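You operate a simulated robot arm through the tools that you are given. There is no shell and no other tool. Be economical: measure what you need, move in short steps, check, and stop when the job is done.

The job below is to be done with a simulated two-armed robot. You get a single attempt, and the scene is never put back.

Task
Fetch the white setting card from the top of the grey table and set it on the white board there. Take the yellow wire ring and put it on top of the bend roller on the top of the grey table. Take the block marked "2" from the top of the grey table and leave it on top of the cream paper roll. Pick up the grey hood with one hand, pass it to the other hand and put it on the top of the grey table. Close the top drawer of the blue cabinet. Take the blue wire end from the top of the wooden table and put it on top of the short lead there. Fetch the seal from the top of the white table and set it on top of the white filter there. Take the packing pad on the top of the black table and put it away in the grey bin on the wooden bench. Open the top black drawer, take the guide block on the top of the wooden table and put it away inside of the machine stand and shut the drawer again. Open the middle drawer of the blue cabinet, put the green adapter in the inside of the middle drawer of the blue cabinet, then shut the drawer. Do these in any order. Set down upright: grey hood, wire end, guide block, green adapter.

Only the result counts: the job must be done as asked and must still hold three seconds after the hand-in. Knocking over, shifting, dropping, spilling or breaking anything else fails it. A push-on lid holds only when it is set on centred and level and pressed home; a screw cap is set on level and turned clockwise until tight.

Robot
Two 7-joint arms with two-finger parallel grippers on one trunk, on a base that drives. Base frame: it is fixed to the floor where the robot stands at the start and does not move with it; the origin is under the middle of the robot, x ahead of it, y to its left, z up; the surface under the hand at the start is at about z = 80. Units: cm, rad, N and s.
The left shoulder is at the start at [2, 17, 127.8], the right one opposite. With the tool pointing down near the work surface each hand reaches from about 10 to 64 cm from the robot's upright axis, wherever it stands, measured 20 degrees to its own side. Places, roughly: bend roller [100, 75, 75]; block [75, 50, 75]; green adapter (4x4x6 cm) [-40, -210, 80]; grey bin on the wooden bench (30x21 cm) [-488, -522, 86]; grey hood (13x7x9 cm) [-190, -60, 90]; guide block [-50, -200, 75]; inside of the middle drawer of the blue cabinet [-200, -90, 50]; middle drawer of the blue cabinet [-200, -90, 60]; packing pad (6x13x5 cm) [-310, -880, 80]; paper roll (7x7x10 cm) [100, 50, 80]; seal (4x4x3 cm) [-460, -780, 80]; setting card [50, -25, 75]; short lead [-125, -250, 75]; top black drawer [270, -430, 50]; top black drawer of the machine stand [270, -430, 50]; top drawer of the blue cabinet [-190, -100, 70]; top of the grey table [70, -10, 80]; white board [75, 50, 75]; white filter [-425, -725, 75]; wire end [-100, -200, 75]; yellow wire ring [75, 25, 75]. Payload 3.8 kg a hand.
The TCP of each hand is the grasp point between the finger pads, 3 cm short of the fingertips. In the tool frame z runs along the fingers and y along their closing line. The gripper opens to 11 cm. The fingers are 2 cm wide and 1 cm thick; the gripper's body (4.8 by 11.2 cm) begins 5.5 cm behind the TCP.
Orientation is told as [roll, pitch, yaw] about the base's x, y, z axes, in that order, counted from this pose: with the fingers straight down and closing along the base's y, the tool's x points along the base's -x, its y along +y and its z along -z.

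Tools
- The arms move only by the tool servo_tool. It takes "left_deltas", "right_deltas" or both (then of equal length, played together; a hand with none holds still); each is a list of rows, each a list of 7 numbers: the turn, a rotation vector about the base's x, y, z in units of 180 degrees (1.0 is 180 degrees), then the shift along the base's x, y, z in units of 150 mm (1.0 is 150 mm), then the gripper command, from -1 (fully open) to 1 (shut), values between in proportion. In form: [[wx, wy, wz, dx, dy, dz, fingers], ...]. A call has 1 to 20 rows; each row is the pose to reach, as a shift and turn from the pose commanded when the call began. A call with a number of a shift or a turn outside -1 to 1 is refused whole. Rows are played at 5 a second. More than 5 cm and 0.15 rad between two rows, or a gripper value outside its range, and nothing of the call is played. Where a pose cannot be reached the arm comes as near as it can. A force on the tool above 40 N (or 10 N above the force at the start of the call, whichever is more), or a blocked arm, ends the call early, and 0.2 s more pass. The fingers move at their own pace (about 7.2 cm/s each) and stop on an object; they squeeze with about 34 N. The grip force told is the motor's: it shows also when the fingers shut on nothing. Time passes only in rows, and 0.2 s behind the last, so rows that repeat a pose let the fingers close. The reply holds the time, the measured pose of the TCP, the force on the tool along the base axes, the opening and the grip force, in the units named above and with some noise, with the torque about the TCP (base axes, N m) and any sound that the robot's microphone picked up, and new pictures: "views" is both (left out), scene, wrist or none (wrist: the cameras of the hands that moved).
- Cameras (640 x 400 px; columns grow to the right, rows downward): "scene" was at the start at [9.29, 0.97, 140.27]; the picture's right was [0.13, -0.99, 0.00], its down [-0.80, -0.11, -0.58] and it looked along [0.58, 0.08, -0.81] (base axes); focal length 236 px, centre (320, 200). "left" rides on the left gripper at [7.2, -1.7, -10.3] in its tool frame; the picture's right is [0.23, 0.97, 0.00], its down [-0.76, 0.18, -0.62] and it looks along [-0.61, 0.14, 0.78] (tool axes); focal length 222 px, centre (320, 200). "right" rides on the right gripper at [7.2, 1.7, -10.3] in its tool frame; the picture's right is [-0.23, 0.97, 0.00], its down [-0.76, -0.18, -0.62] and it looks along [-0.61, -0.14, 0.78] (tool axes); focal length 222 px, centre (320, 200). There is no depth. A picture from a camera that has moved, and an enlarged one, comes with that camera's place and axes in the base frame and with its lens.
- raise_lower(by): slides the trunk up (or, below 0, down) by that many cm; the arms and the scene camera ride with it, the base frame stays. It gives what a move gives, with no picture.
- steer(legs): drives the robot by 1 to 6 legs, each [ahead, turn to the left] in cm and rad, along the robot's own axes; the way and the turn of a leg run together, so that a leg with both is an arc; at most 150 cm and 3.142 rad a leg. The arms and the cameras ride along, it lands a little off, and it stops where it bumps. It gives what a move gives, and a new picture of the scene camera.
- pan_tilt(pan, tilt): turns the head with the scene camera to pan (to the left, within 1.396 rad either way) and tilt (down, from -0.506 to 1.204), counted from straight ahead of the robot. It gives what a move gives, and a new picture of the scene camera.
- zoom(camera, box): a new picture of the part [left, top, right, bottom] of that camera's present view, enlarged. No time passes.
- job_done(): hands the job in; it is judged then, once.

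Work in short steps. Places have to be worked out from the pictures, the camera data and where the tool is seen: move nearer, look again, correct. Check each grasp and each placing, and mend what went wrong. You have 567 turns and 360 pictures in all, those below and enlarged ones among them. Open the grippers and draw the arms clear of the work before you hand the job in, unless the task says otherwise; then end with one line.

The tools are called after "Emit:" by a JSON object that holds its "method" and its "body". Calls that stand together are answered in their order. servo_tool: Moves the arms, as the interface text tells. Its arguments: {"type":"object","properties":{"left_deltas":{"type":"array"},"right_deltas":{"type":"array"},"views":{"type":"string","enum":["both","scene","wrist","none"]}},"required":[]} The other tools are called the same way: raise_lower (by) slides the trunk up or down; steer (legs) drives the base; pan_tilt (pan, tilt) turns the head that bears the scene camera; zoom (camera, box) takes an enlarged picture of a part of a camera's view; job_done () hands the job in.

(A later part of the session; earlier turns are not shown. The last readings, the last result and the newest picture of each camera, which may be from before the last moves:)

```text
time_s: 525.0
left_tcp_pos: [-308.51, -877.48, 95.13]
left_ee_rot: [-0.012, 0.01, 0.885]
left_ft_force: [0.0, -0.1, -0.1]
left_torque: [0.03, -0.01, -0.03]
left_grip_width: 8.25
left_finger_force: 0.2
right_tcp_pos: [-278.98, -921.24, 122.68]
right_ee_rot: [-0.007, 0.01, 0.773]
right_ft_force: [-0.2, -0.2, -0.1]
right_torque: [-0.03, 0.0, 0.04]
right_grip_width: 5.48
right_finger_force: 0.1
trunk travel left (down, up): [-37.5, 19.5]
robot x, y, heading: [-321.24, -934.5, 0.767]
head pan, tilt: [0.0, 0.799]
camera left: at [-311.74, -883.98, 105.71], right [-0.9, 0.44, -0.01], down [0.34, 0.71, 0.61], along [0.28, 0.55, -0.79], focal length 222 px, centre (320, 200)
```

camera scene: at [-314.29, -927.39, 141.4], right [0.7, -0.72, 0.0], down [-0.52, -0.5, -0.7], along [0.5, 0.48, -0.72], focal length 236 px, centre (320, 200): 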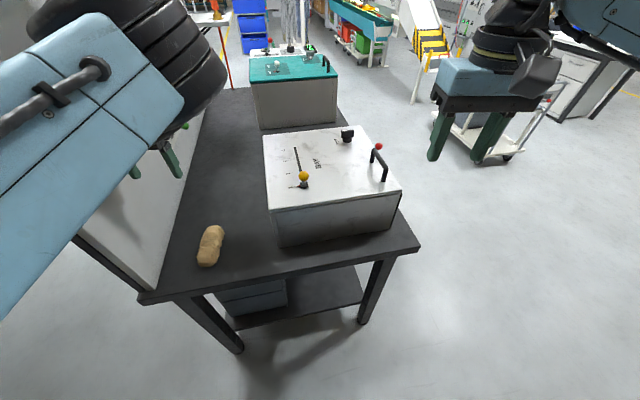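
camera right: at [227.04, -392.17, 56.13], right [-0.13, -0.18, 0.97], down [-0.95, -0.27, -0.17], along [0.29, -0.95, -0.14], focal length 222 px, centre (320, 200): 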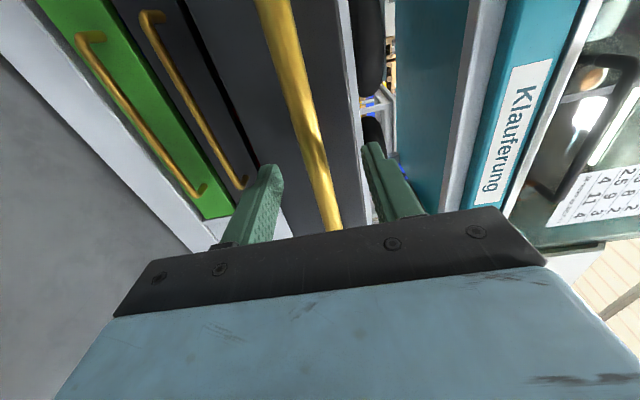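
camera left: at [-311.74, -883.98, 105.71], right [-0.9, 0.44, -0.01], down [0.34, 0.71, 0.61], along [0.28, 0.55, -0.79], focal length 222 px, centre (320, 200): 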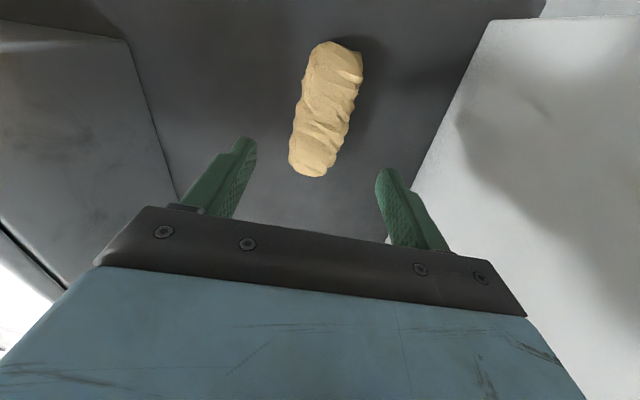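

Lower toward the pad with a small correction.

Emit:
{"method": "servo_tool", "body": {"left_deltas": [[0, 0, 0.017, 0.03, 0.05, -0.25, -0.5], [0, 0, 0.017, 0.03, 0.05, -0.5, -0.5], [0, 0, 0.017, 0.03, 0.05, -0.7, -0.5]], "views": "wrist"}}

```text
time_s: 525.8
left_tcp_pos: [-308.25, -876.72, 84.76]
left_ee_rot: [-0.015, 0.009, 0.941]
left_ft_force: [-0.1, -0.2, -0.2]
left_torque: [-0.04, 0.01, -0.01]
left_grip_width: 8.27
left_finger_force: 0.0
right_tcp_pos: [-278.86, -921.44, 122.77]
right_ee_rot: [-0.007, 0.012, 0.773]
right_ft_force: [0.9, 0.1, -0.2]
right_torque: [0.0, 0.01, -0.01]
right_grip_width: 5.51
right_finger_force: 0.0
trunk travel left (down, up): [-37.5, 19.5]
robot x, y, heading: [-321.72, -934.63, 0.767]
head pan, tilt: [0.0, 0.799]
camera left: at [-311.1, -883.25, 95.23], right [-0.92, 0.39, -0.01], down [0.3, 0.73, 0.61], along [0.25, 0.56, -0.79], focal length 222 px, centre (320, 200)
```

left: 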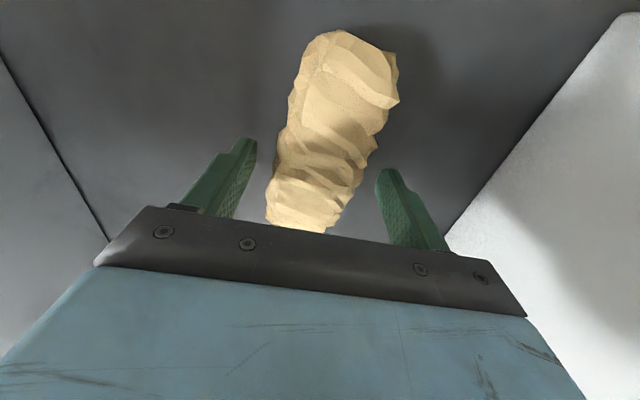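

Well straddled. Lower 2 cm more and close.

Emit:
{"method": "servo_tool", "body": {"left_deltas": [[0, 0, 0, 0, 0, -0.07, -0.5], [0, 0, 0, 0, 0, -0.13, -0.5], [0, 0, 0, 0, 0, -0.13, 0.5], [0, 0, 0, 0, 0, -0.13, 1], [0, 0, 0, 0, 0, -0.13, 1], [0, 0, 0, 0, 0, -0.13, 1]], "views": "wrist"}}

```text
time_s: 527.2
left_tcp_pos: [-308.3, -876.59, 83.16]
left_ee_rot: [-0.011, 0.007, 0.941]
left_ft_force: [-7.8, 7.2, 12.2]
left_torque: [0.51, 0.57, 0.03]
left_grip_width: 5.87
left_finger_force: 33.6
right_tcp_pos: [-279.06, -921.43, 122.7]
right_ee_rot: [-0.006, 0.008, 0.773]
right_ft_force: [0.3, -0.9, 0.2]
right_torque: [0.0, 0.02, 0.02]
right_grip_width: 5.5
right_finger_force: 0.0
trunk travel left (down, up): [-37.5, 19.5]
robot x, y, heading: [-321.62, -934.68, 0.769]
head pan, tilt: [0.0, 0.799]
camera left: at [-311.18, -883.27, 93.55], right [-0.92, 0.39, -0.01], down [0.3, 0.73, 0.62], along [0.25, 0.56, -0.79], focal length 222 px, centre (320, 200)
```

left: 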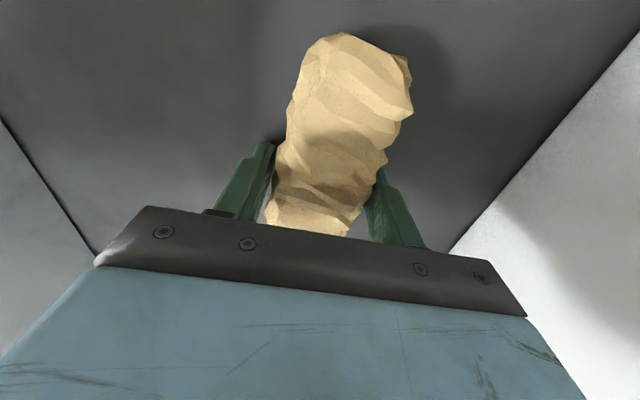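

Gripped (5.87 cm). Lift it.

Emit:
{"method": "servo_tool", "body": {"left_deltas": [[0, 0, 0, 0, 0, 0.15, 1], [0, 0, 0, 0, 0, 0.4, 1], [0, 0, 0, 0, 0, 0.7, 1], [0, 0, 0, 0, 0, 1.0, 1]], "views": "none"}}

Emit:
{"method": "servo_tool", "body": {"left_deltas": [[0, 0, 0, 0, 0, 0.3, 1], [0, 0, 0, 0, 0, 0.6, 1], [0, 0, 0, -0.1, -0.13, 0.8, 1], [0, 0, 0, -0.25, -0.35, 0.9, 1], [0, 0, 0, -0.4, -0.6, 0.95, 1], [0, 0, 0, -0.5, -0.85, 0.95, 1]], "views": "both"}}

```text
time_s: 528.2
left_tcp_pos: [-308.32, -876.87, 97.91]
left_ee_rot: [-0.011, 0.011, 0.941]
left_ft_force: [-0.6, 0.2, -1.6]
left_torque: [0.02, -0.01, -0.02]
left_grip_width: 5.84
left_finger_force: 34.0
right_tcp_pos: [-278.94, -921.42, 122.68]
right_ee_rot: [-0.006, 0.01, 0.775]
right_ft_force: [0.8, -0.1, 0.1]
right_torque: [0.0, 0.0, -0.02]
right_grip_width: 5.5
right_finger_force: 0.0
trunk travel left (down, up): [-37.5, 19.5]
robot x, y, heading: [-321.27, -934.45, 0.769]
head pan, tilt: [0.0, 0.799]
```

```text
time_s: 529.6
left_tcp_pos: [-317.69, -887.2, 111.27]
left_ee_rot: [-0.029, 0.03, 0.953]
left_ft_force: [-0.3, 0.9, -0.4]
left_torque: [-0.02, -0.02, 0.01]
left_grip_width: 5.81
left_finger_force: 33.7
left hand out of reach, approached as far as the arm can: row 5, 6
right_tcp_pos: [-279.04, -921.28, 122.72]
right_ee_rot: [-0.008, 0.01, 0.774]
right_ft_force: [-0.5, -0.3, -0.4]
right_torque: [0.0, 0.0, 0.02]
right_grip_width: 5.47
right_finger_force: 0.1
trunk travel left (down, up): [-37.5, 19.5]
robot x, y, heading: [-321.75, -934.69, 0.763]
head pan, tilt: [0.0, 0.799]
camera scene: at [-314.23, -927.03, 142.08], right [0.71, -0.7, 0.0], down [-0.46, -0.47, -0.75], along [0.53, 0.54, -0.66], focal length 236 px, centre (320, 200)
camera left: at [-320.32, -893.65, 122.02], right [-0.93, 0.38, -0.02], down [0.29, 0.75, 0.59], along [0.24, 0.54, -0.8], focal length 222 px, centre (320, 200)
```

scene: 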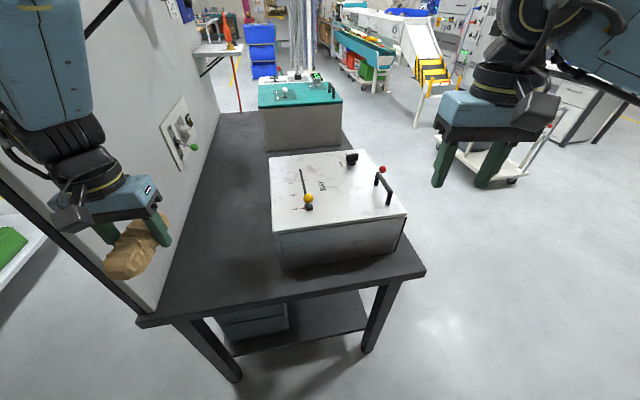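
left: 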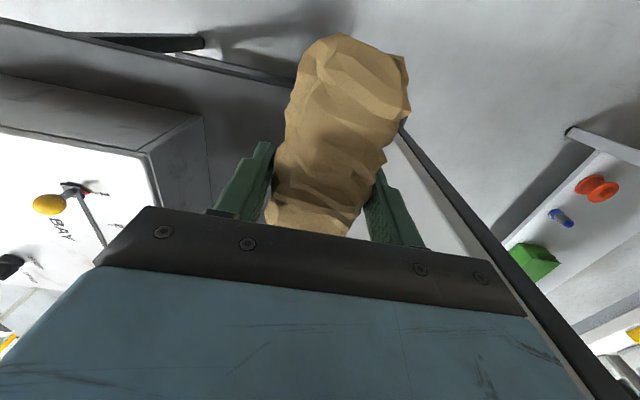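

Pad held. I raise the trunk 12 cm for clearance and take the wide route round the black table toward the aisle where the bin is.

Emit:
{"method": "raise_lower", "body": {"by": 12}}

Emit:
{"method": "steer", "body": {"legs": [[0, -1.378], [85, 0], [0, 1.572], [150, 0], [86, 0], [0, 1.57]]}}

```text
time_s: 531.1
left_tcp_pos: [-317.48, -887.14, 123.47]
left_ee_rot: [-0.027, 0.027, 0.952]
left_ft_force: [-0.5, 0.1, 0.0]
left_torque: [0.0, 0.03, 0.02]
left_grip_width: 5.77
left_finger_force: 33.8
right_tcp_pos: [-278.88, -921.49, 134.81]
right_ee_rot: [-0.006, 0.01, 0.773]
right_ft_force: [-0.3, -0.3, -0.2]
right_torque: [-0.01, 0.0, -0.01]
right_grip_width: 5.5
right_finger_force: 0.0
trunk travel left (down, up): [-49.5, 7.5]
robot x, y, heading: [-321.67, -934.79, 0.767]
head pan, tilt: [0.0, 0.799]
```

```text
time_s: 532.1
left_tcp_pos: [-315.88, -888.25, 123.36]
left_ee_rot: [-0.033, 0.036, 0.911]
left_ft_force: [0.4, 0.8, -1.1]
left_torque: [-0.04, 0.02, 0.0]
left_grip_width: 5.78
left_finger_force: 33.6
right_tcp_pos: [-278.82, -924.81, 134.84]
right_ee_rot: [-0.006, 0.005, 0.709]
right_ft_force: [0.3, -0.3, 0.7]
right_torque: [0.01, -0.01, -0.02]
right_grip_width: 5.48
right_finger_force: 0.0
trunk travel left (down, up): [-49.5, 7.5]
robot x, y, heading: [-321.85, -934.67, 0.713]
head pan, tilt: [0.0, 0.799]
stopped in leg 1: the robot was blocked; the commanded pose is now the measured one
camera scene: at [-314.52, -928.2, 154.0], right [0.68, -0.74, 0.0], down [-0.49, -0.45, -0.75], along [0.55, 0.5, -0.67], focal length 236 px, centre (320, 200)
```

scene: 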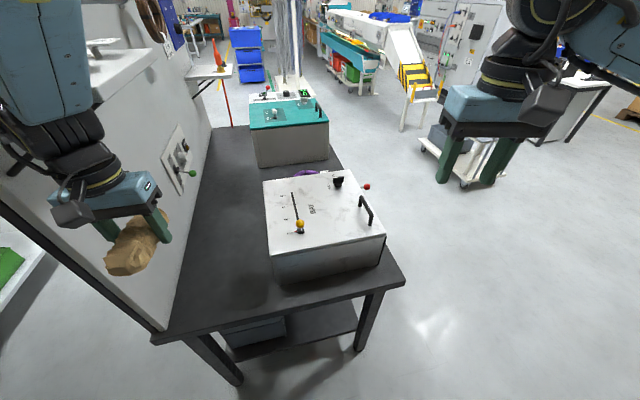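

The left forearm is next to the small shelf on the panel. I turn back slightly, back off 10 cm, then try again.

Emit:
{"method": "steer", "body": {"legs": [[0, 0.05], [-10, 0]]}}

Emit:
{"method": "steer", "body": {"legs": [[0, -1.37]]}}

```text
time_s: 533.7
left_tcp_pos: [-324.78, -894.3, 123.23]
left_ee_rot: [-0.033, 0.037, 0.957]
left_ft_force: [-0.5, -0.4, -0.9]
left_torque: [0.0, -0.03, 0.0]
left_grip_width: 5.77
left_finger_force: 33.7
right_tcp_pos: [-286.1, -928.9, 134.78]
right_ee_rot: [-0.007, 0.01, 0.761]
right_ft_force: [-0.2, -0.4, 0.4]
right_torque: [-0.02, -0.05, 0.01]
right_grip_width: 5.5
right_finger_force: 0.1
trunk travel left (down, up): [-49.5, 7.5]
robot x, y, heading: [-329.11, -941.43, 0.757]
head pan, tilt: [0.0, 0.799]
camera scene: at [-321.61, -934.03, 153.89], right [0.71, -0.7, 0.0], down [-0.47, -0.48, -0.74], along [0.52, 0.53, -0.67], focal length 236 px, centre (320, 200)
```

scene: 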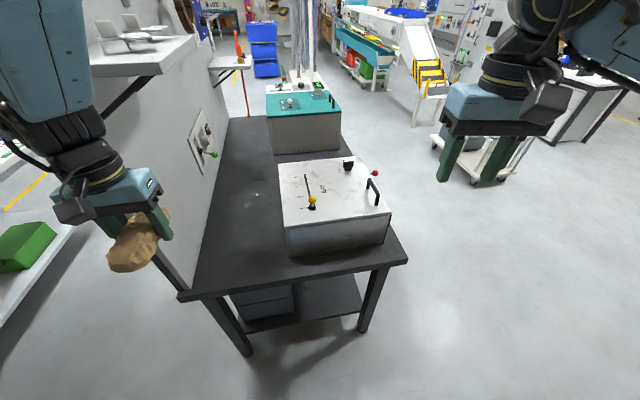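

```text
time_s: 537.4
left_tcp_pos: [-282.12, -935.35, 123.06]
left_ee_rot: [-0.033, 0.038, -0.396]
left_ft_force: [0.0, -0.1, -0.4]
left_torque: [0.0, 0.0, 0.0]
left_grip_width: 5.73
left_finger_force: 33.7
right_tcp_pos: [-307.43, -980.67, 134.57]
right_ee_rot: [-0.004, 0.011, -0.593]
right_ft_force: [0.0, -0.2, 1.1]
right_torque: [-0.03, -0.02, 0.0]
right_grip_width: 5.5
right_finger_force: 0.1
trunk travel left (down, up): [-49.5, 7.5]
robot x, y, heading: [-328.81, -941.01, -0.597]
head pan, tilt: [0.0, 0.799]
camera scene: at [-320.18, -947.0, 153.81], right [-0.53, -0.85, 0.0], down [-0.58, 0.36, -0.73], along [0.62, -0.39, -0.68], focal length 236 px, centre (320, 200)
```

scene: 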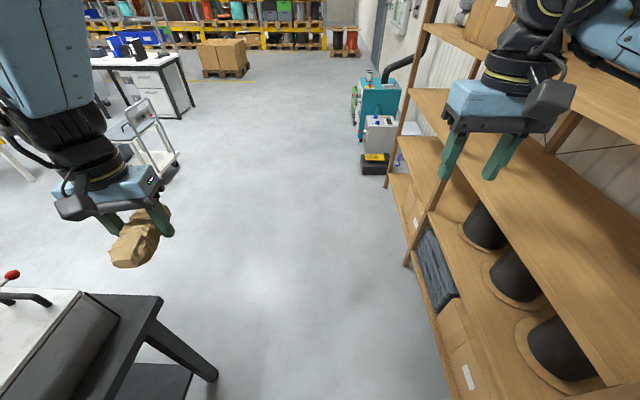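

Clear now. Drive out along the end, turn and go along the far side, then turn toward the aisle.

Emit:
{"method": "steer", "body": {"legs": [[88, 0], [0, 1.555], [150, 0], [92, 0]]}}

```text
time_s: 557.2
left_tcp_pos: [-119.07, -749.38, 123.31]
left_ee_rot: [-0.032, 0.037, 1.127]
left_ft_force: [0.0, -0.5, 0.0]
left_torque: [0.0, -0.02, 0.04]
left_grip_width: 5.71
left_finger_force: 34.1
right_tcp_pos: [-75.04, -776.94, 134.67]
right_ee_rot: [-0.005, 0.011, 0.932]
right_ft_force: [-0.1, 0.2, -0.1]
right_torque: [0.02, 0.0, 0.01]
right_grip_width: 5.51
right_finger_force: 0.1
trunk travel left (down, up): [-49.5, 7.5]
robot x, y, heading: [-115.14, -796.58, 0.928]
head pan, tilt: [0.0, 0.799]
camera scene: at [-109.35, -788.0, 153.63], right [0.83, -0.56, 0.0], down [-0.39, -0.58, -0.72], along [0.4, 0.59, -0.7], focal length 236 px, centre (320, 200)
```

scene: 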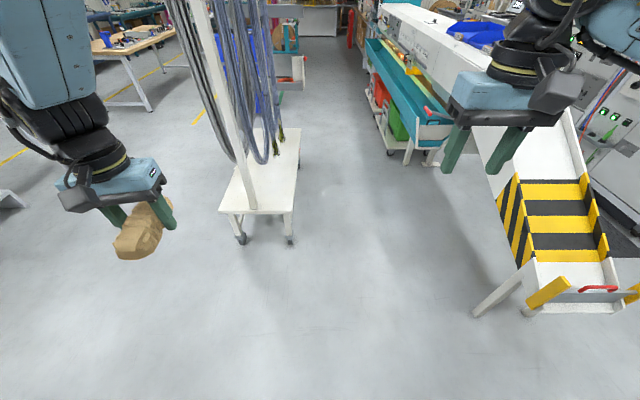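

Turn toward the aisle and drive through between the notice table and the white table.

Emit:
{"method": "steer", "body": {"legs": [[0, 1.6], [150, 0], [150, 0], [30, 0]]}}

Emit:
{"method": "pan_tilt", "body": {"pan": 0.0, "tilt": 0.5}}

```text
time_s: 577.1
left_tcp_pos: [-431.67, -612.64, 123.13]
left_ee_rot: [-0.032, 0.039, 2.735]
left_ft_force: [-0.4, 0.2, 0.3]
left_torque: [0.0, 0.02, -0.02]
left_grip_width: 5.71
left_finger_force: 33.9
right_tcp_pos: [-405.78, -567.72, 134.62]
right_ee_rot: [-0.006, 0.009, 2.538]
right_ft_force: [-0.8, 0.1, -0.7]
right_torque: [-0.02, 0.03, -0.03]
right_grip_width: 5.5
right_finger_force: 0.0
trunk travel left (down, up): [-49.5, 7.5]
robot x, y, heading: [-384.62, -606.91, 2.538]
head pan, tilt: [0.0, 0.799]
camera scene: at [-393.4, -601.56, 153.62], right [0.53, 0.85, 0.0], down [0.59, -0.37, -0.72], along [-0.61, 0.38, -0.7], focal length 236 px, centre (320, 200)
```

scene: 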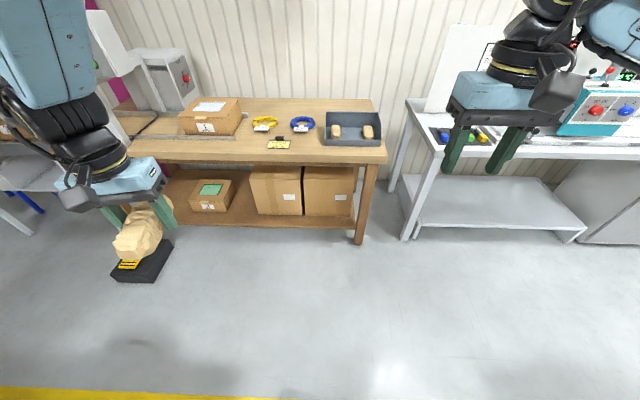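

```text
time_s: 577.9
left_tcp_pos: [-431.57, -612.81, 123.2]
left_ee_rot: [-0.033, 0.038, 2.734]
left_ft_force: [0.2, -0.4, 0.3]
left_torque: [0.0, -0.02, -0.01]
left_grip_width: 5.7
left_finger_force: 33.5
right_tcp_pos: [-405.77, -567.8, 134.63]
right_ee_rot: [-0.005, 0.01, 2.538]
right_ft_force: [-0.1, 0.4, -0.6]
right_torque: [-0.02, 0.04, -0.01]
right_grip_width: 5.48
right_finger_force: 0.1
trunk travel left (down, up): [-49.5, 7.5]
robot x, y, heading: [-384.71, -606.83, 2.534]
head pan, tilt: [0.0, 0.499]
camera scene: at [-393.91, -600.75, 155.99], right [0.57, 0.82, 0.0], down [0.39, -0.27, -0.88], along [-0.72, 0.5, -0.48], focal length 236 px, centre (320, 200)
```

scene: 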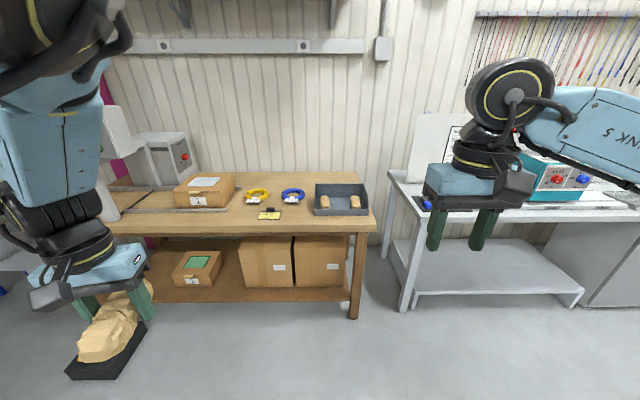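

The grey bin (with two pads already in it) is on the wooden bench at ≈[-489,-521]. Zoom in on it.

Emit:
{"method": "zoom", "body": {"camera": "scene", "box": [300, 165, 390, 235]}}

```text
5.71 times, centred on (345, 200) of scene
camera zoom: at [-393.91, -600.75, 155.99], right [0.57, 0.82, 0.0], down [0.39, -0.27, -0.88], along [-0.72, 0.5, -0.48], focal length 1352 px, centre (177, 200)
```

zoom: 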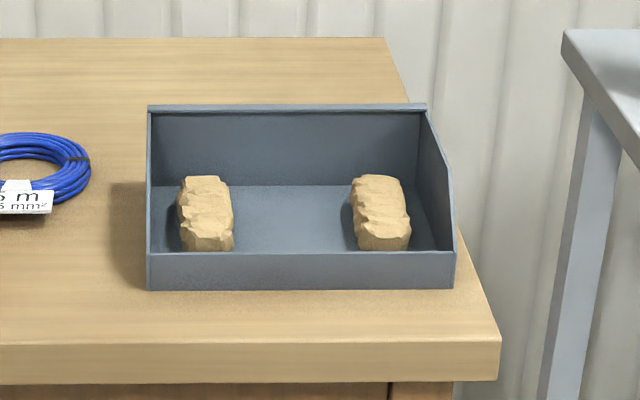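

There is a 12 cm gap between the two pads. I drive up so that the bin lies in the left hand's zone.

Emit:
{"method": "steer", "body": {"legs": [[0, -0.48], [89, 0], [0, 0.48]]}}

Emit:
{"method": "pan_tilt", "body": {"pan": 0.3, "tilt": 0.8}}

```text
time_s: 585.4
left_tcp_pos: [-473.79, -533.66, 123.17]
left_ee_rot: [-0.034, 0.041, 2.744]
left_ft_force: [-0.1, 0.4, 0.0]
left_torque: [0.02, -0.02, 0.02]
left_grip_width: 5.69
left_finger_force: 34.2
right_tcp_pos: [-448.22, -488.62, 134.71]
right_ee_rot: [-0.006, 0.011, 2.547]
right_ft_force: [-0.1, 0.2, -0.1]
right_torque: [0.02, 0.02, -0.06]
right_grip_width: 5.5
right_finger_force: 0.0
trunk travel left (down, up): [-49.5, 7.5]
robot x, y, heading: [-426.91, -527.77, 2.546]
head pan, tilt: [0.0, 0.499]
camera scene: at [-436.24, -521.41, 156.0], right [0.56, 0.83, 0.0], down [0.4, -0.27, -0.88], along [-0.73, 0.49, -0.48], focal length 236 px, centre (320, 200)
```

scene: 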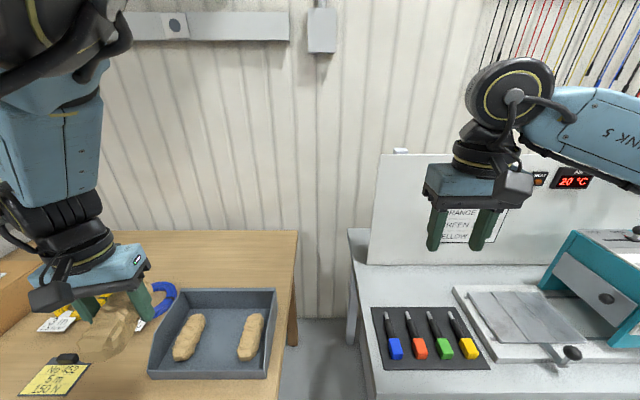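

```text
time_s: 586.2
left_tcp_pos: [-473.95, -533.75, 123.17]
left_ee_rot: [-0.034, 0.041, 2.744]
left_ft_force: [-0.3, 0.0, -0.6]
left_torque: [0.03, -0.01, -0.02]
left_grip_width: 5.69
left_finger_force: 33.9
right_tcp_pos: [-448.41, -488.6, 134.68]
right_ee_rot: [-0.005, 0.011, 2.547]
right_ft_force: [-1.2, -1.4, 1.3]
right_torque: [-0.01, -0.02, 0.01]
right_grip_width: 5.51
right_finger_force: 0.1
trunk travel left (down, up): [-49.5, 7.5]
robot x, y, heading: [-426.98, -527.53, 2.549]
head pan, tilt: [0.3, 0.799]
camera scene: at [-436.4, -524.13, 153.41], right [0.29, 0.96, 0.0], down [0.69, -0.21, -0.7], along [-0.67, 0.2, -0.72], focal length 236 px, centre (320, 200)
```

scene: 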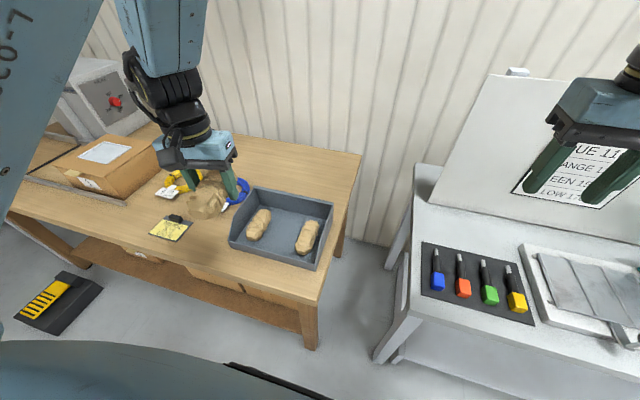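

Lower the trunk back and move the pad over the gap in the bin ([-487.3,-521.8]), aligning its yaw.

Emit:
{"method": "raise_lower", "body": {"by": -12}}

Emit:
{"method": "servo_tool", "body": {"left_deltas": [[0, 0, -0.02, -0.22, 0.2, 0, 1], [0, 0, -0.04, -0.44, 0.4, 0, 1], [0, 0, -0.064, -0.66, 0.6, 0, 1], [0, 0, -0.064, -0.89, 0.79, 0, 1], [0, 0, -0.064, -0.89, 0.79, -0.15, 1]], "views": "both"}}

```text
time_s: 587.7
left_tcp_pos: [-473.76, -533.77, 111.2]
left_ee_rot: [-0.033, 0.04, 2.744]
left_ft_force: [0.2, 0.2, 0.2]
left_torque: [-0.03, -0.04, -0.03]
left_grip_width: 5.67
left_finger_force: 34.3
right_tcp_pos: [-448.16, -488.62, 122.78]
right_ee_rot: [-0.005, 0.011, 2.545]
right_ft_force: [0.6, 0.4, -0.9]
right_torque: [0.01, 0.0, -0.04]
right_grip_width: 5.47
right_finger_force: 0.0
trunk travel left (down, up): [-37.5, 19.5]
robot x, y, heading: [-426.55, -527.47, 2.545]
head pan, tilt: [0.3, 0.799]
```

```text
time_s: 588.9
left_tcp_pos: [-487.05, -522.05, 109.03]
left_ee_rot: [-0.033, 0.039, 2.542]
left_ft_force: [-0.4, -0.5, -1.0]
left_torque: [-0.03, 0.01, -0.01]
left_grip_width: 5.72
left_finger_force: 34.0
right_tcp_pos: [-448.33, -488.54, 122.66]
right_ee_rot: [-0.006, 0.011, 2.547]
right_ft_force: [0.5, 0.6, 0.0]
right_torque: [0.03, 0.0, -0.01]
right_grip_width: 5.49
right_finger_force: 0.0
trunk travel left (down, up): [-37.5, 19.5]
robot x, y, heading: [-426.78, -527.82, 2.546]
head pan, tilt: [0.3, 0.799]
camera scene: at [-436.38, -524.17, 141.41], right [0.29, 0.96, 0.0], down [0.69, -0.21, -0.7], along [-0.67, 0.2, -0.72], focal length 236 px, centre (320, 200)
camera left: at [-480.46, -524.73, 119.79], right [-0.36, -0.93, -0.02], down [-0.76, 0.28, 0.59], along [-0.54, 0.23, -0.81], focal length 222 px, centre (320, 200)
```

scene: 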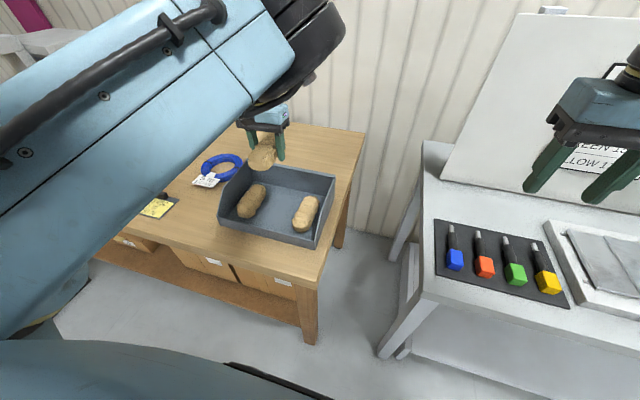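
left: 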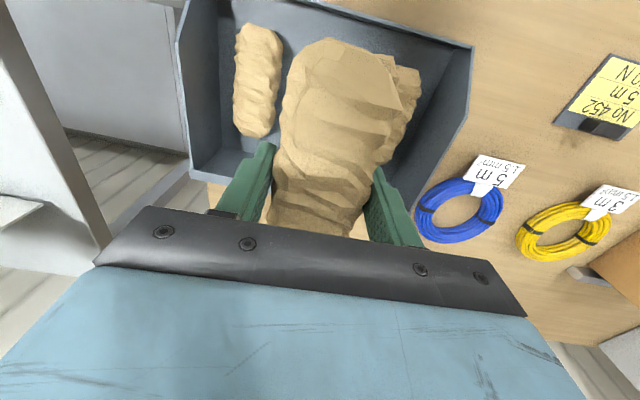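

Aligned over the gap; small correction and lower to z≈96.

Emit:
{"method": "servo_tool", "body": {"left_deltas": [[0, 0, 0, 0.03, -0.08, -0.25, 1], [0, 0, 0, 0.03, -0.08, -0.5, 1], [0, 0, 0, 0.03, -0.08, -0.75, 1], [0, 0, 0, 0.03, -0.08, -0.87, 1]], "views": "both"}}

```text
time_s: 589.9
left_tcp_pos: [-486.59, -523.1, 96.24]
left_ee_rot: [-0.033, 0.039, 2.542]
left_ft_force: [-0.4, 0.5, -0.4]
left_torque: [0.02, 0.02, -0.01]
left_grip_width: 5.68
left_finger_force: 34.0
right_tcp_pos: [-448.29, -488.43, 122.64]
right_ee_rot: [-0.005, 0.01, 2.546]
right_ft_force: [-0.4, 0.4, 0.4]
right_torque: [0.01, -0.07, -0.03]
right_grip_width: 5.47
right_finger_force: 0.0
trunk travel left (down, up): [-37.5, 19.5]
robot x, y, heading: [-426.85, -527.87, 2.546]
head pan, tilt: [0.3, 0.799]
camera scene: at [-436.41, -524.14, 141.4], right [0.29, 0.96, 0.0], down [0.69, -0.21, -0.7], along [-0.67, 0.2, -0.72], focal length 236 px, centre (320, 200)
camera left: at [-480.03, -525.87, 106.95], right [-0.36, -0.93, -0.02], down [-0.76, 0.28, 0.59], along [-0.54, 0.23, -0.81], focal length 222 px, centre (320, 200)
```

scene: 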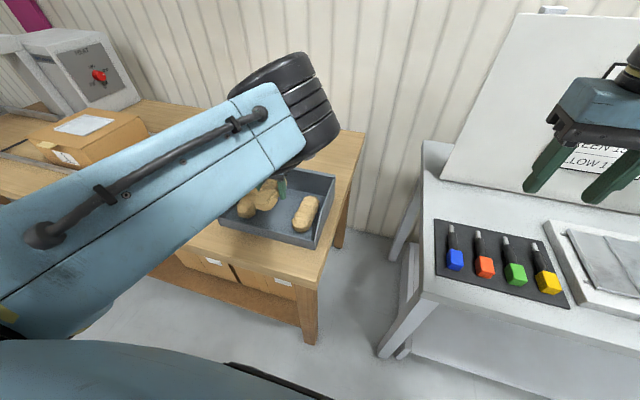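
left: 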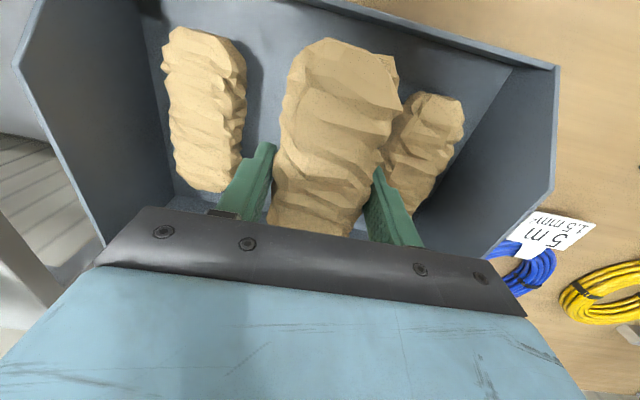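

Centred between the two pads. Lower to just above the bin floor.

Emit:
{"method": "servo_tool", "body": {"left_deltas": [[0, 0, 0, 0, 0, -0.15, 1], [0, 0, 0, 0, 0, -0.28, 1], [0, 0, 0, 0, 0, -0.36, 1], [0, 0, 0, 0, 0, -0.42, 1]], "views": "wrist"}}

```text
time_s: 590.9
left_tcp_pos: [-486.34, -523.07, 89.63]
left_ee_rot: [-0.034, 0.041, 2.542]
left_ft_force: [-0.3, 0.0, -0.9]
left_torque: [-0.02, 0.0, -0.01]
left_grip_width: 5.71
left_finger_force: 34.2
right_tcp_pos: [-448.3, -488.53, 122.77]
right_ee_rot: [-0.003, 0.011, 2.545]
right_ft_force: [0.1, 1.1, -0.4]
right_torque: [0.01, 0.04, -0.02]
right_grip_width: 5.52
right_finger_force: 0.0
trunk travel left (down, up): [-37.5, 19.5]
robot x, y, heading: [-427.07, -527.63, 2.537]
head pan, tilt: [0.3, 0.799]
camera left: at [-479.99, -525.74, 100.47], right [-0.36, -0.93, -0.02], down [-0.76, 0.28, 0.59], along [-0.54, 0.23, -0.81], focal length 222 px, centre (320, 200)
```

left: 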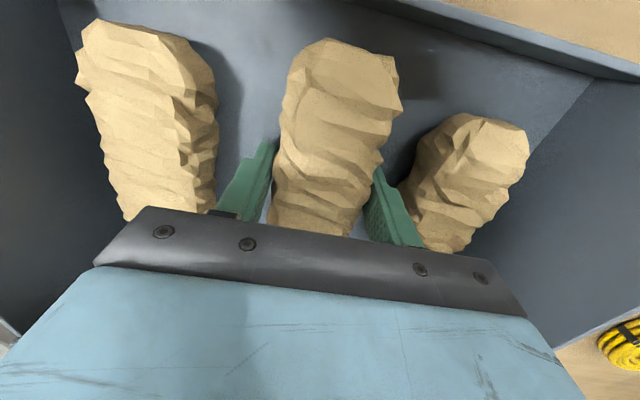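

Still no contact; lower a bit more slowly.

Emit:
{"method": "servo_tool", "body": {"left_deltas": [[0, 0, 0, 0, 0, -0.05, 1], [0, 0, 0, 0, 0, -0.1, 1], [0, 0, 0, 0, 0, -0.15, 1], [0, 0, 0, 0, 0, -0.2, 1], [0, 0, 0, 0, 0, -0.25, 1], [0, 0, 0, 0, 0, -0.3, 1], [0, 0, 0, 0, 0, -0.35, 1]], "views": "wrist"}}

```text
time_s: 591.7
left_tcp_pos: [-486.92, -522.99, 88.65]
left_ee_rot: [-0.027, 0.03, 2.544]
left_ft_force: [14.2, -2.0, 20.4]
left_torque: [-0.33, 0.48, 0.36]
left_grip_width: 5.68
left_finger_force: 34.4
right_tcp_pos: [-448.02, -488.65, 122.85]
right_ee_rot: [-0.006, 0.01, 2.546]
right_ft_force: [-0.4, 0.4, 0.4]
right_torque: [-0.02, -0.04, -0.01]
right_grip_width: 5.48
right_finger_force: 0.0
trunk travel left (down, up): [-37.5, 19.5]
robot x, y, heading: [-426.72, -527.68, 2.548]
head pan, tilt: [0.3, 0.799]
stopped in row 3 (left hand): the force on the tool passed its limit at 49 N (the readings are from after the stop); the commanded pose is now the measured one
camera left: at [-480.23, -525.68, 99.42], right [-0.36, -0.93, -0.02], down [-0.75, 0.28, 0.6], along [-0.55, 0.23, -0.8], focal length 222 px, centre (320, 200)
```

left: 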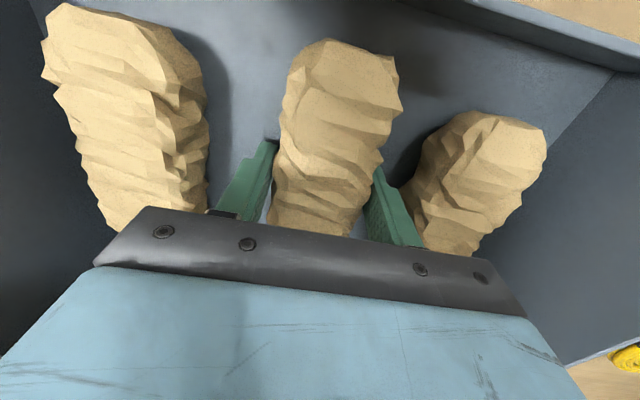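

Contact with the bin floor. Release and rise straight up.

Emit:
{"method": "servo_tool", "body": {"left_deltas": [[0, 0, 0, 0, 0, 0.02, 0.3], [0, 0, 0, 0, 0, 0.02, -0.3], [0, 0, 0, 0, 0, 0.02, -0.35], [0, 0, 0, 0, 0, 0.15, -0.35], [0, 0, 0, 0, 0, 0.4, -0.35], [0, 0, 0, 0, 0, 0.7, -0.35], [0, 0, 0, 0, 0, 1.0, -0.35]], "views": "wrist"}}

```text
time_s: 593.3
left_tcp_pos: [-486.98, -523.33, 103.36]
left_ee_rot: [-0.028, 0.033, 2.541]
left_ft_force: [0.8, -1.2, -0.5]
left_torque: [0.01, -0.01, 0.03]
left_grip_width: 7.4
left_finger_force: 0.1
right_tcp_pos: [-448.32, -488.68, 122.69]
right_ee_rot: [-0.004, 0.011, 2.545]
right_ft_force: [-0.3, -0.3, 0.3]
right_torque: [0.0, 0.0, 0.0]
right_grip_width: 5.48
right_finger_force: 0.0
trunk travel left (down, up): [-37.5, 19.5]
robot x, y, heading: [-427.09, -527.36, 2.553]
head pan, tilt: [0.3, 0.799]
camera left: at [-480.38, -525.95, 114.05], right [-0.36, -0.93, -0.02], down [-0.75, 0.28, 0.59], along [-0.55, 0.23, -0.8], focal length 222 px, centre (320, 200)
```

left: 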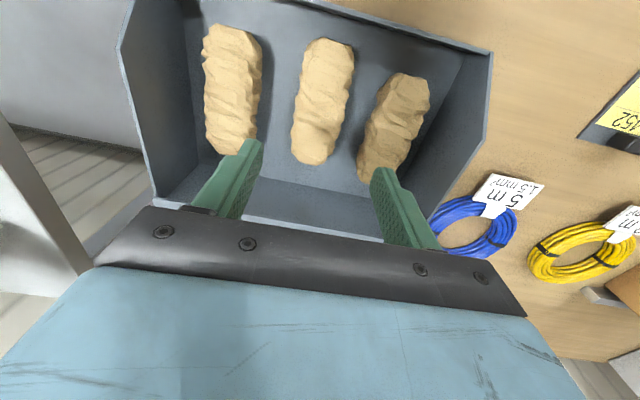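

The pad lies in the bin. I raise the left hand, back off and drive down the aisle to the white table.

Emit:
{"method": "servo_tool", "body": {"left_deltas": [[0, 0, 0, 0, 0, 0.3, -0.2], [0, 0, 0, 0, 0, 0.6, -0.2], [0, 0, 0, 0.2, -0.15, 0.8, -0.2], [0, 0, 0, 0.45, -0.35, 0.8, -0.2]], "views": "scene"}}

Emit:
{"method": "steer", "body": {"legs": [[-47, 0], [0, 1.545], [150, 0], [15, 0], [0, 1.57]]}}

Emit:
{"method": "pan_tilt", "body": {"pan": 0.0, "tilt": 0.7}}

```text
time_s: 594.3
left_tcp_pos: [-480.17, -528.36, 115.57]
left_ee_rot: [-0.029, 0.032, 2.543]
left_ft_force: [-0.3, 0.3, 0.1]
left_torque: [-0.03, 0.05, 0.02]
left_grip_width: 6.61
left_finger_force: 0.0
right_tcp_pos: [-448.16, -488.49, 122.67]
right_ee_rot: [-0.009, 0.012, 2.546]
right_ft_force: [0.4, 0.6, 0.1]
right_torque: [0.0, 0.0, -0.04]
right_grip_width: 5.51
right_finger_force: 0.1
trunk travel left (down, up): [-37.5, 19.5]
robot x, y, heading: [-426.75, -527.37, 2.55]
head pan, tilt: [0.3, 0.799]
camera scene: at [-436.34, -524.22, 141.41], right [0.29, 0.96, 0.0], down [0.69, -0.21, -0.7], along [-0.67, 0.2, -0.72], focal length 236 px, centre (320, 200)
```

scene: 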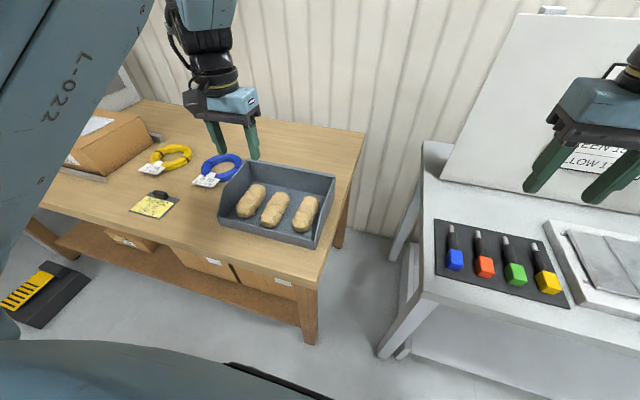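

```text
time_s: 612.6
left_tcp_pos: [-432.75, -689.67, 115.53]
left_ee_rot: [-0.027, 0.032, -0.663]
left_ft_force: [0.2, 0.5, -0.3]
left_torque: [-0.01, 0.01, 0.03]
left_grip_width: 6.58
left_finger_force: 0.0
right_tcp_pos: [-467.14, -727.28, 122.65]
right_ee_rot: [-0.007, 0.012, -0.662]
right_ft_force: [-0.1, -0.6, -0.7]
right_torque: [-0.01, 0.0, 0.0]
right_grip_width: 5.49
right_finger_force: 0.0
trunk travel left (down, up): [-37.5, 19.5]
robot x, y, heading: [-485.84, -686.88, -0.658]
head pan, tilt: [0.3, 0.799]
camera scene: at [-476.8, -690.92, 141.4], right [-0.35, -0.94, 0.0], down [-0.67, 0.25, -0.7], along [0.65, -0.25, -0.72], focal length 236 px, centre (320, 200)
```

scene: 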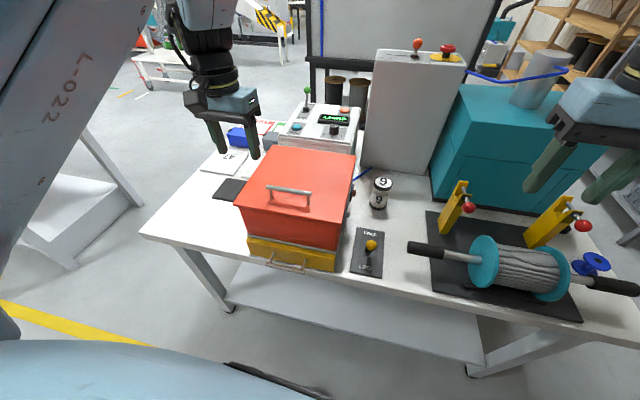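

```text
time_s: 613.5
left_tcp_pos: [-432.69, -689.71, 115.38]
left_ee_rot: [-0.029, 0.03, -0.664]
left_ft_force: [-0.7, -0.4, -1.1]
left_torque: [-0.01, 0.01, -0.02]
left_grip_width: 6.59
left_finger_force: 0.0
right_tcp_pos: [-467.13, -727.23, 122.65]
right_ee_rot: [-0.006, 0.01, -0.66]
right_ft_force: [-0.2, 0.8, 0.3]
right_torque: [-0.02, -0.01, 0.0]
right_grip_width: 5.5
right_finger_force: 0.1
trunk travel left (down, up): [-37.5, 19.5]
robot x, y, heading: [-486.18, -686.66, -0.659]
head pan, tilt: [0.0, 0.7]
camera scene: at [-477.64, -693.29, 142.23], right [-0.61, -0.79, 0.0], down [-0.51, 0.39, -0.76], along [0.6, -0.47, -0.64], focal length 236 px, centre (320, 200)
```

scene: 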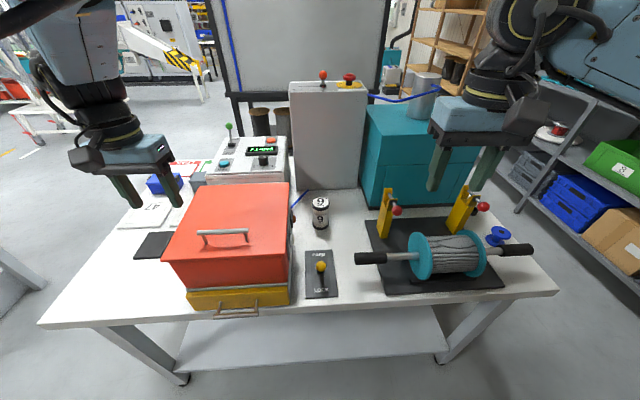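

Zoom on the "9" cylinder and the blue item near the reel.

Emit:
{"method": "zoom", "body": {"camera": "scene", "box": [290, 180, 370, 240]}}

Emit:
{"method": "zoom", "body": {"camera": "scene", "box": [450, 200, 550, 280]}}

```text
6.67 times, centred on (330, 210) of scene
camera zoom: at [-477.64, -693.29, 142.23], right [-0.61, -0.79, 0.0], down [-0.51, 0.39, -0.76], along [0.6, -0.47, -0.64], focal length 1577 px, centre (253, 133)
```

zoom: 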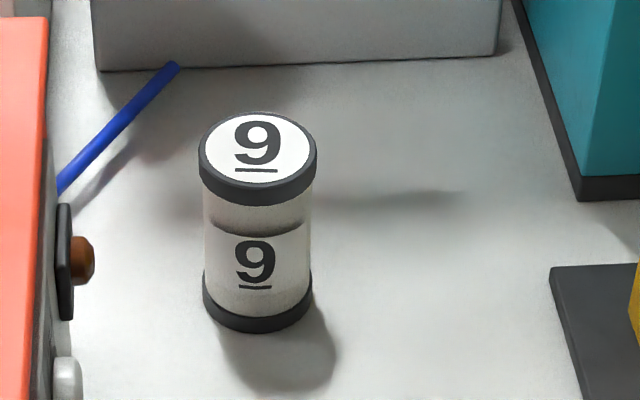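

```text
5.00 times, centred on (500, 240) of scene
camera zoom: at [-477.64, -693.29, 142.23], right [-0.61, -0.79, 0.0], down [-0.51, 0.39, -0.76], along [0.6, -0.47, -0.64], focal length 1183 px, centre (-580, 0)
```

zoom: 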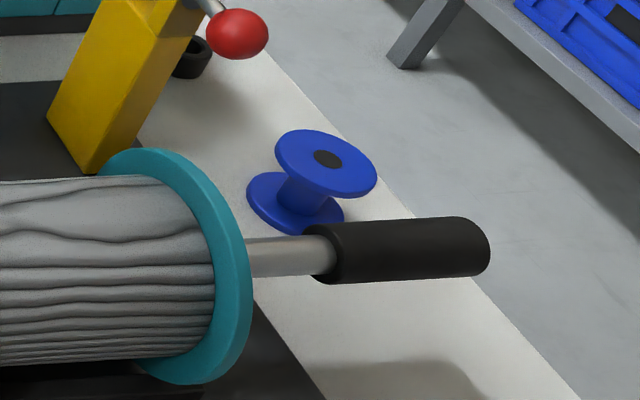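

The seal is the small black ring behind the yellow bracket (≈[-461.5,-780.5]); the filter is the "9" canister. I shift the robot 45 cm to its right along the table, with the trunk raised for clearance.

Emit:
{"method": "raise_lower", "body": {"by": 12}}

Emit:
{"method": "steer", "body": {"legs": [[0, -1.53], [46, 0], [0, 1.57]]}}

```text
time_s: 615.0
left_tcp_pos: [-432.65, -689.79, 127.45]
left_ee_rot: [-0.028, 0.032, -0.663]
left_ft_force: [0.0, -0.1, -0.3]
left_torque: [0.01, 0.02, -0.01]
left_grip_width: 6.6
left_finger_force: 0.0
right_tcp_pos: [-467.2, -727.3, 134.59]
right_ee_rot: [-0.007, 0.009, -0.659]
right_ft_force: [-0.2, -0.2, 0.3]
right_torque: [0.02, 0.02, 0.02]
right_grip_width: 5.51
right_finger_force: 0.1
trunk travel left (down, up): [-49.5, 7.5]
robot x, y, heading: [-486.32, -687.02, -0.656]
head pan, tilt: [0.0, 0.7]
```

```text
time_s: 625.2
left_tcp_pos: [-459.22, -726.04, 127.39]
left_ee_rot: [-0.027, 0.03, -0.624]
left_ft_force: [0.1, 0.3, -0.2]
left_torque: [-0.04, -0.02, -0.01]
left_grip_width: 6.61
left_finger_force: 0.0
right_tcp_pos: [-492.25, -764.88, 134.61]
right_ee_rot: [-0.006, 0.011, -0.623]
right_ft_force: [-0.6, 0.3, -0.3]
right_torque: [0.03, 0.01, 0.02]
right_grip_width: 5.5
right_finger_force: 0.0
trunk travel left (down, up): [-49.5, 7.5]
robot x, y, heading: [-512.72, -724.77, -0.622]
head pan, tilt: [0.0, 0.7]
camera scene: at [-504.07, -731.28, 154.23], right [-0.58, -0.81, 0.0], down [-0.52, 0.38, -0.76], along [0.62, -0.45, -0.64], focal length 236 px, centre (320, 200)
```

scene: 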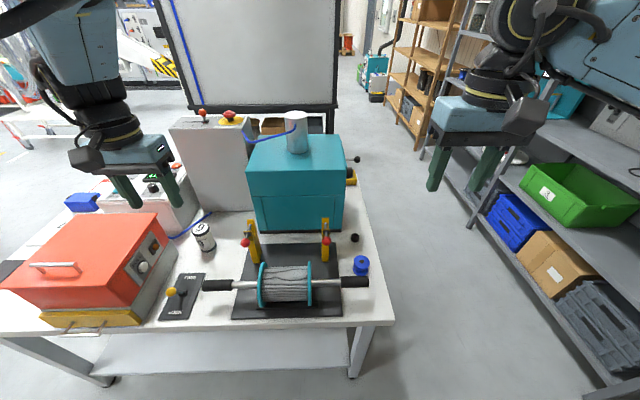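

The seal is 74 cm ahead, 15 cm right; table edge 42 cm ahead. Drive 17 cm forward and lower the trunk.

Emit:
{"method": "steer", "body": {"legs": [[17, 0]]}}

Emit:
{"method": "raise_lower", "body": {"by": -12}}

Emit:
{"method": "zoom", "body": {"camera": "scene", "box": [290, 200, 430, 310]}}

```text
time_s: 626.7
left_tcp_pos: [-445.56, -735.82, 127.46]
left_ee_rot: [-0.029, 0.03, -0.621]
left_ft_force: [0.6, -0.8, -0.1]
left_torque: [0.0, 0.0, 0.0]
left_grip_width: 6.61
left_finger_force: 0.0
right_tcp_pos: [-478.26, -774.49, 134.69]
right_ee_rot: [-0.004, 0.012, -0.618]
right_ft_force: [-0.7, -0.5, -0.1]
right_torque: [0.03, -0.01, 0.0]
right_grip_width: 5.48
right_finger_force: 0.0
trunk travel left (down, up): [-49.5, 7.5]
robot x, y, heading: [-498.85, -734.54, -0.623]
head pan, tilt: [0.0, 0.7]
camera scene: at [-490.3, -741.06, 154.23], right [-0.58, -0.81, 0.0], down [-0.52, 0.37, -0.77], along [0.62, -0.44, -0.64], focal length 236 px, centre (320, 200)
```

scene: 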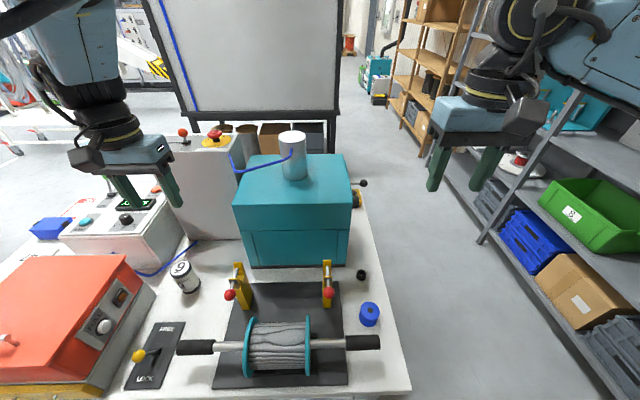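

```text
time_s: 628.2
left_tcp_pos: [-445.66, -735.58, 115.54]
left_ee_rot: [-0.028, 0.03, -0.62]
left_ft_force: [0.1, -0.3, -0.7]
left_torque: [-0.01, 0.0, 0.01]
left_grip_width: 6.57
left_finger_force: 0.1
right_tcp_pos: [-478.33, -774.5, 122.73]
right_ee_rot: [-0.005, 0.01, -0.617]
right_ft_force: [0.4, 0.9, -0.1]
right_torque: [0.02, 0.01, -0.02]
right_grip_width: 5.49
right_finger_force: 0.1
trunk travel left (down, up): [-37.5, 19.5]
robot x, y, heading: [-498.76, -735.07, -0.617]
head pan, tilt: [0.0, 0.7]
```

```text
3.64 times, centred on (360, 255) of scene
camera zoom: at [-490.32, -741.04, 142.24], right [-0.58, -0.81, 0.0], down [-0.53, 0.37, -0.76], along [0.62, -0.44, -0.64], focal length 860 px, centre (174, 0)
```

zoom: 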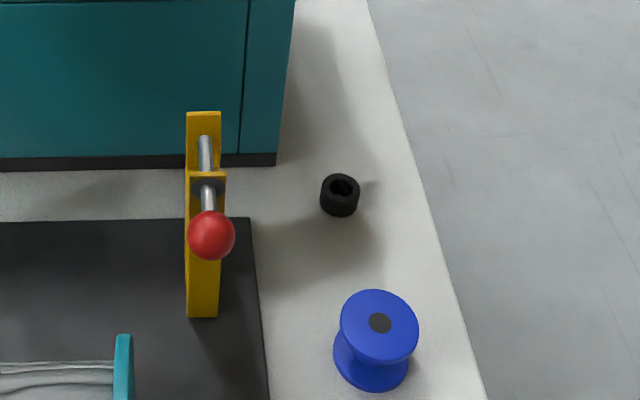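

The seal stands free near the teal box corner. I bring the right hand above it with a 45° yaw so the gripper clears the box.

Emit:
{"method": "servo_tool", "body": {"right_deltas": [[0, 0, 0.042, 0.17, -0.05, 0, -0.1], [0, 0, 0.083, 0.33, -0.1, 0, -0.1], [0, 0, 0.125, 0.5, -0.15, 0, -0.1], [0, 0, 0.167, 0.67, -0.2, -0.1, -0.1], [0, 0, 0.208, 0.83, -0.25, -0.3, -0.1], [0, 0, 0.25, 1.0, -0.3, -0.5, -0.1], [0, 0, 0.25, 1.0, -0.3, -0.8, -0.1]], "views": "both"}}

```text
time_s: 629.8
left_tcp_pos: [-445.78, -735.55, 115.6]
left_ee_rot: [-0.028, 0.028, -0.623]
left_ft_force: [-0.9, 0.0, 0.1]
left_torque: [-0.01, -0.02, -0.03]
left_grip_width: 6.62
left_finger_force: 0.1
right_tcp_pos: [-465.63, -779.56, 114.59]
right_ee_rot: [-0.049, -0.018, 0.131]
right_ft_force: [-0.8, -0.1, -0.2]
right_torque: [-0.02, -0.02, -0.02]
right_grip_width: 6.04
right_finger_force: 0.0
right hand out of reach, approached as far as the arm can: row 6, 7
trunk travel left (down, up): [-37.5, 19.5]
robot x, y, heading: [-499.0, -735.26, -0.618]
head pan, tilt: [0.0, 0.7]
camera scene: at [-490.49, -741.1, 142.24], right [-0.58, -0.81, 0.0], down [-0.52, 0.37, -0.77], along [0.62, -0.44, -0.64], focal length 236 px, centre (320, 200)
camera right: at [-473.37, -778.39, 124.8], right [0.1, 0.99, -0.04], down [0.76, -0.05, 0.64], along [0.64, -0.1, -0.76], focal length 222 px, centre (320, 200)
```

scene: 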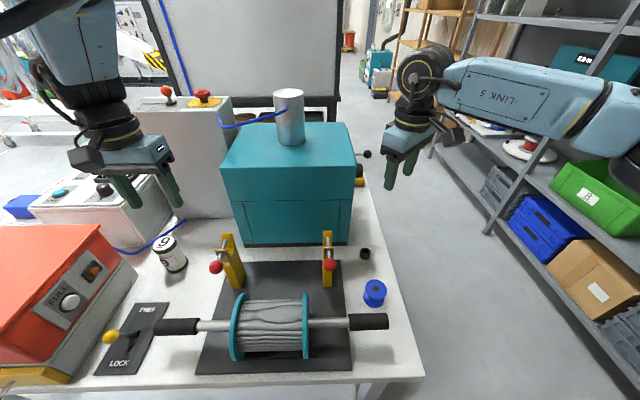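
right: 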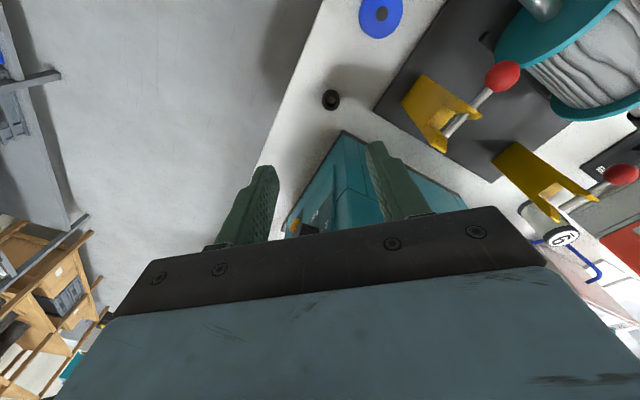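

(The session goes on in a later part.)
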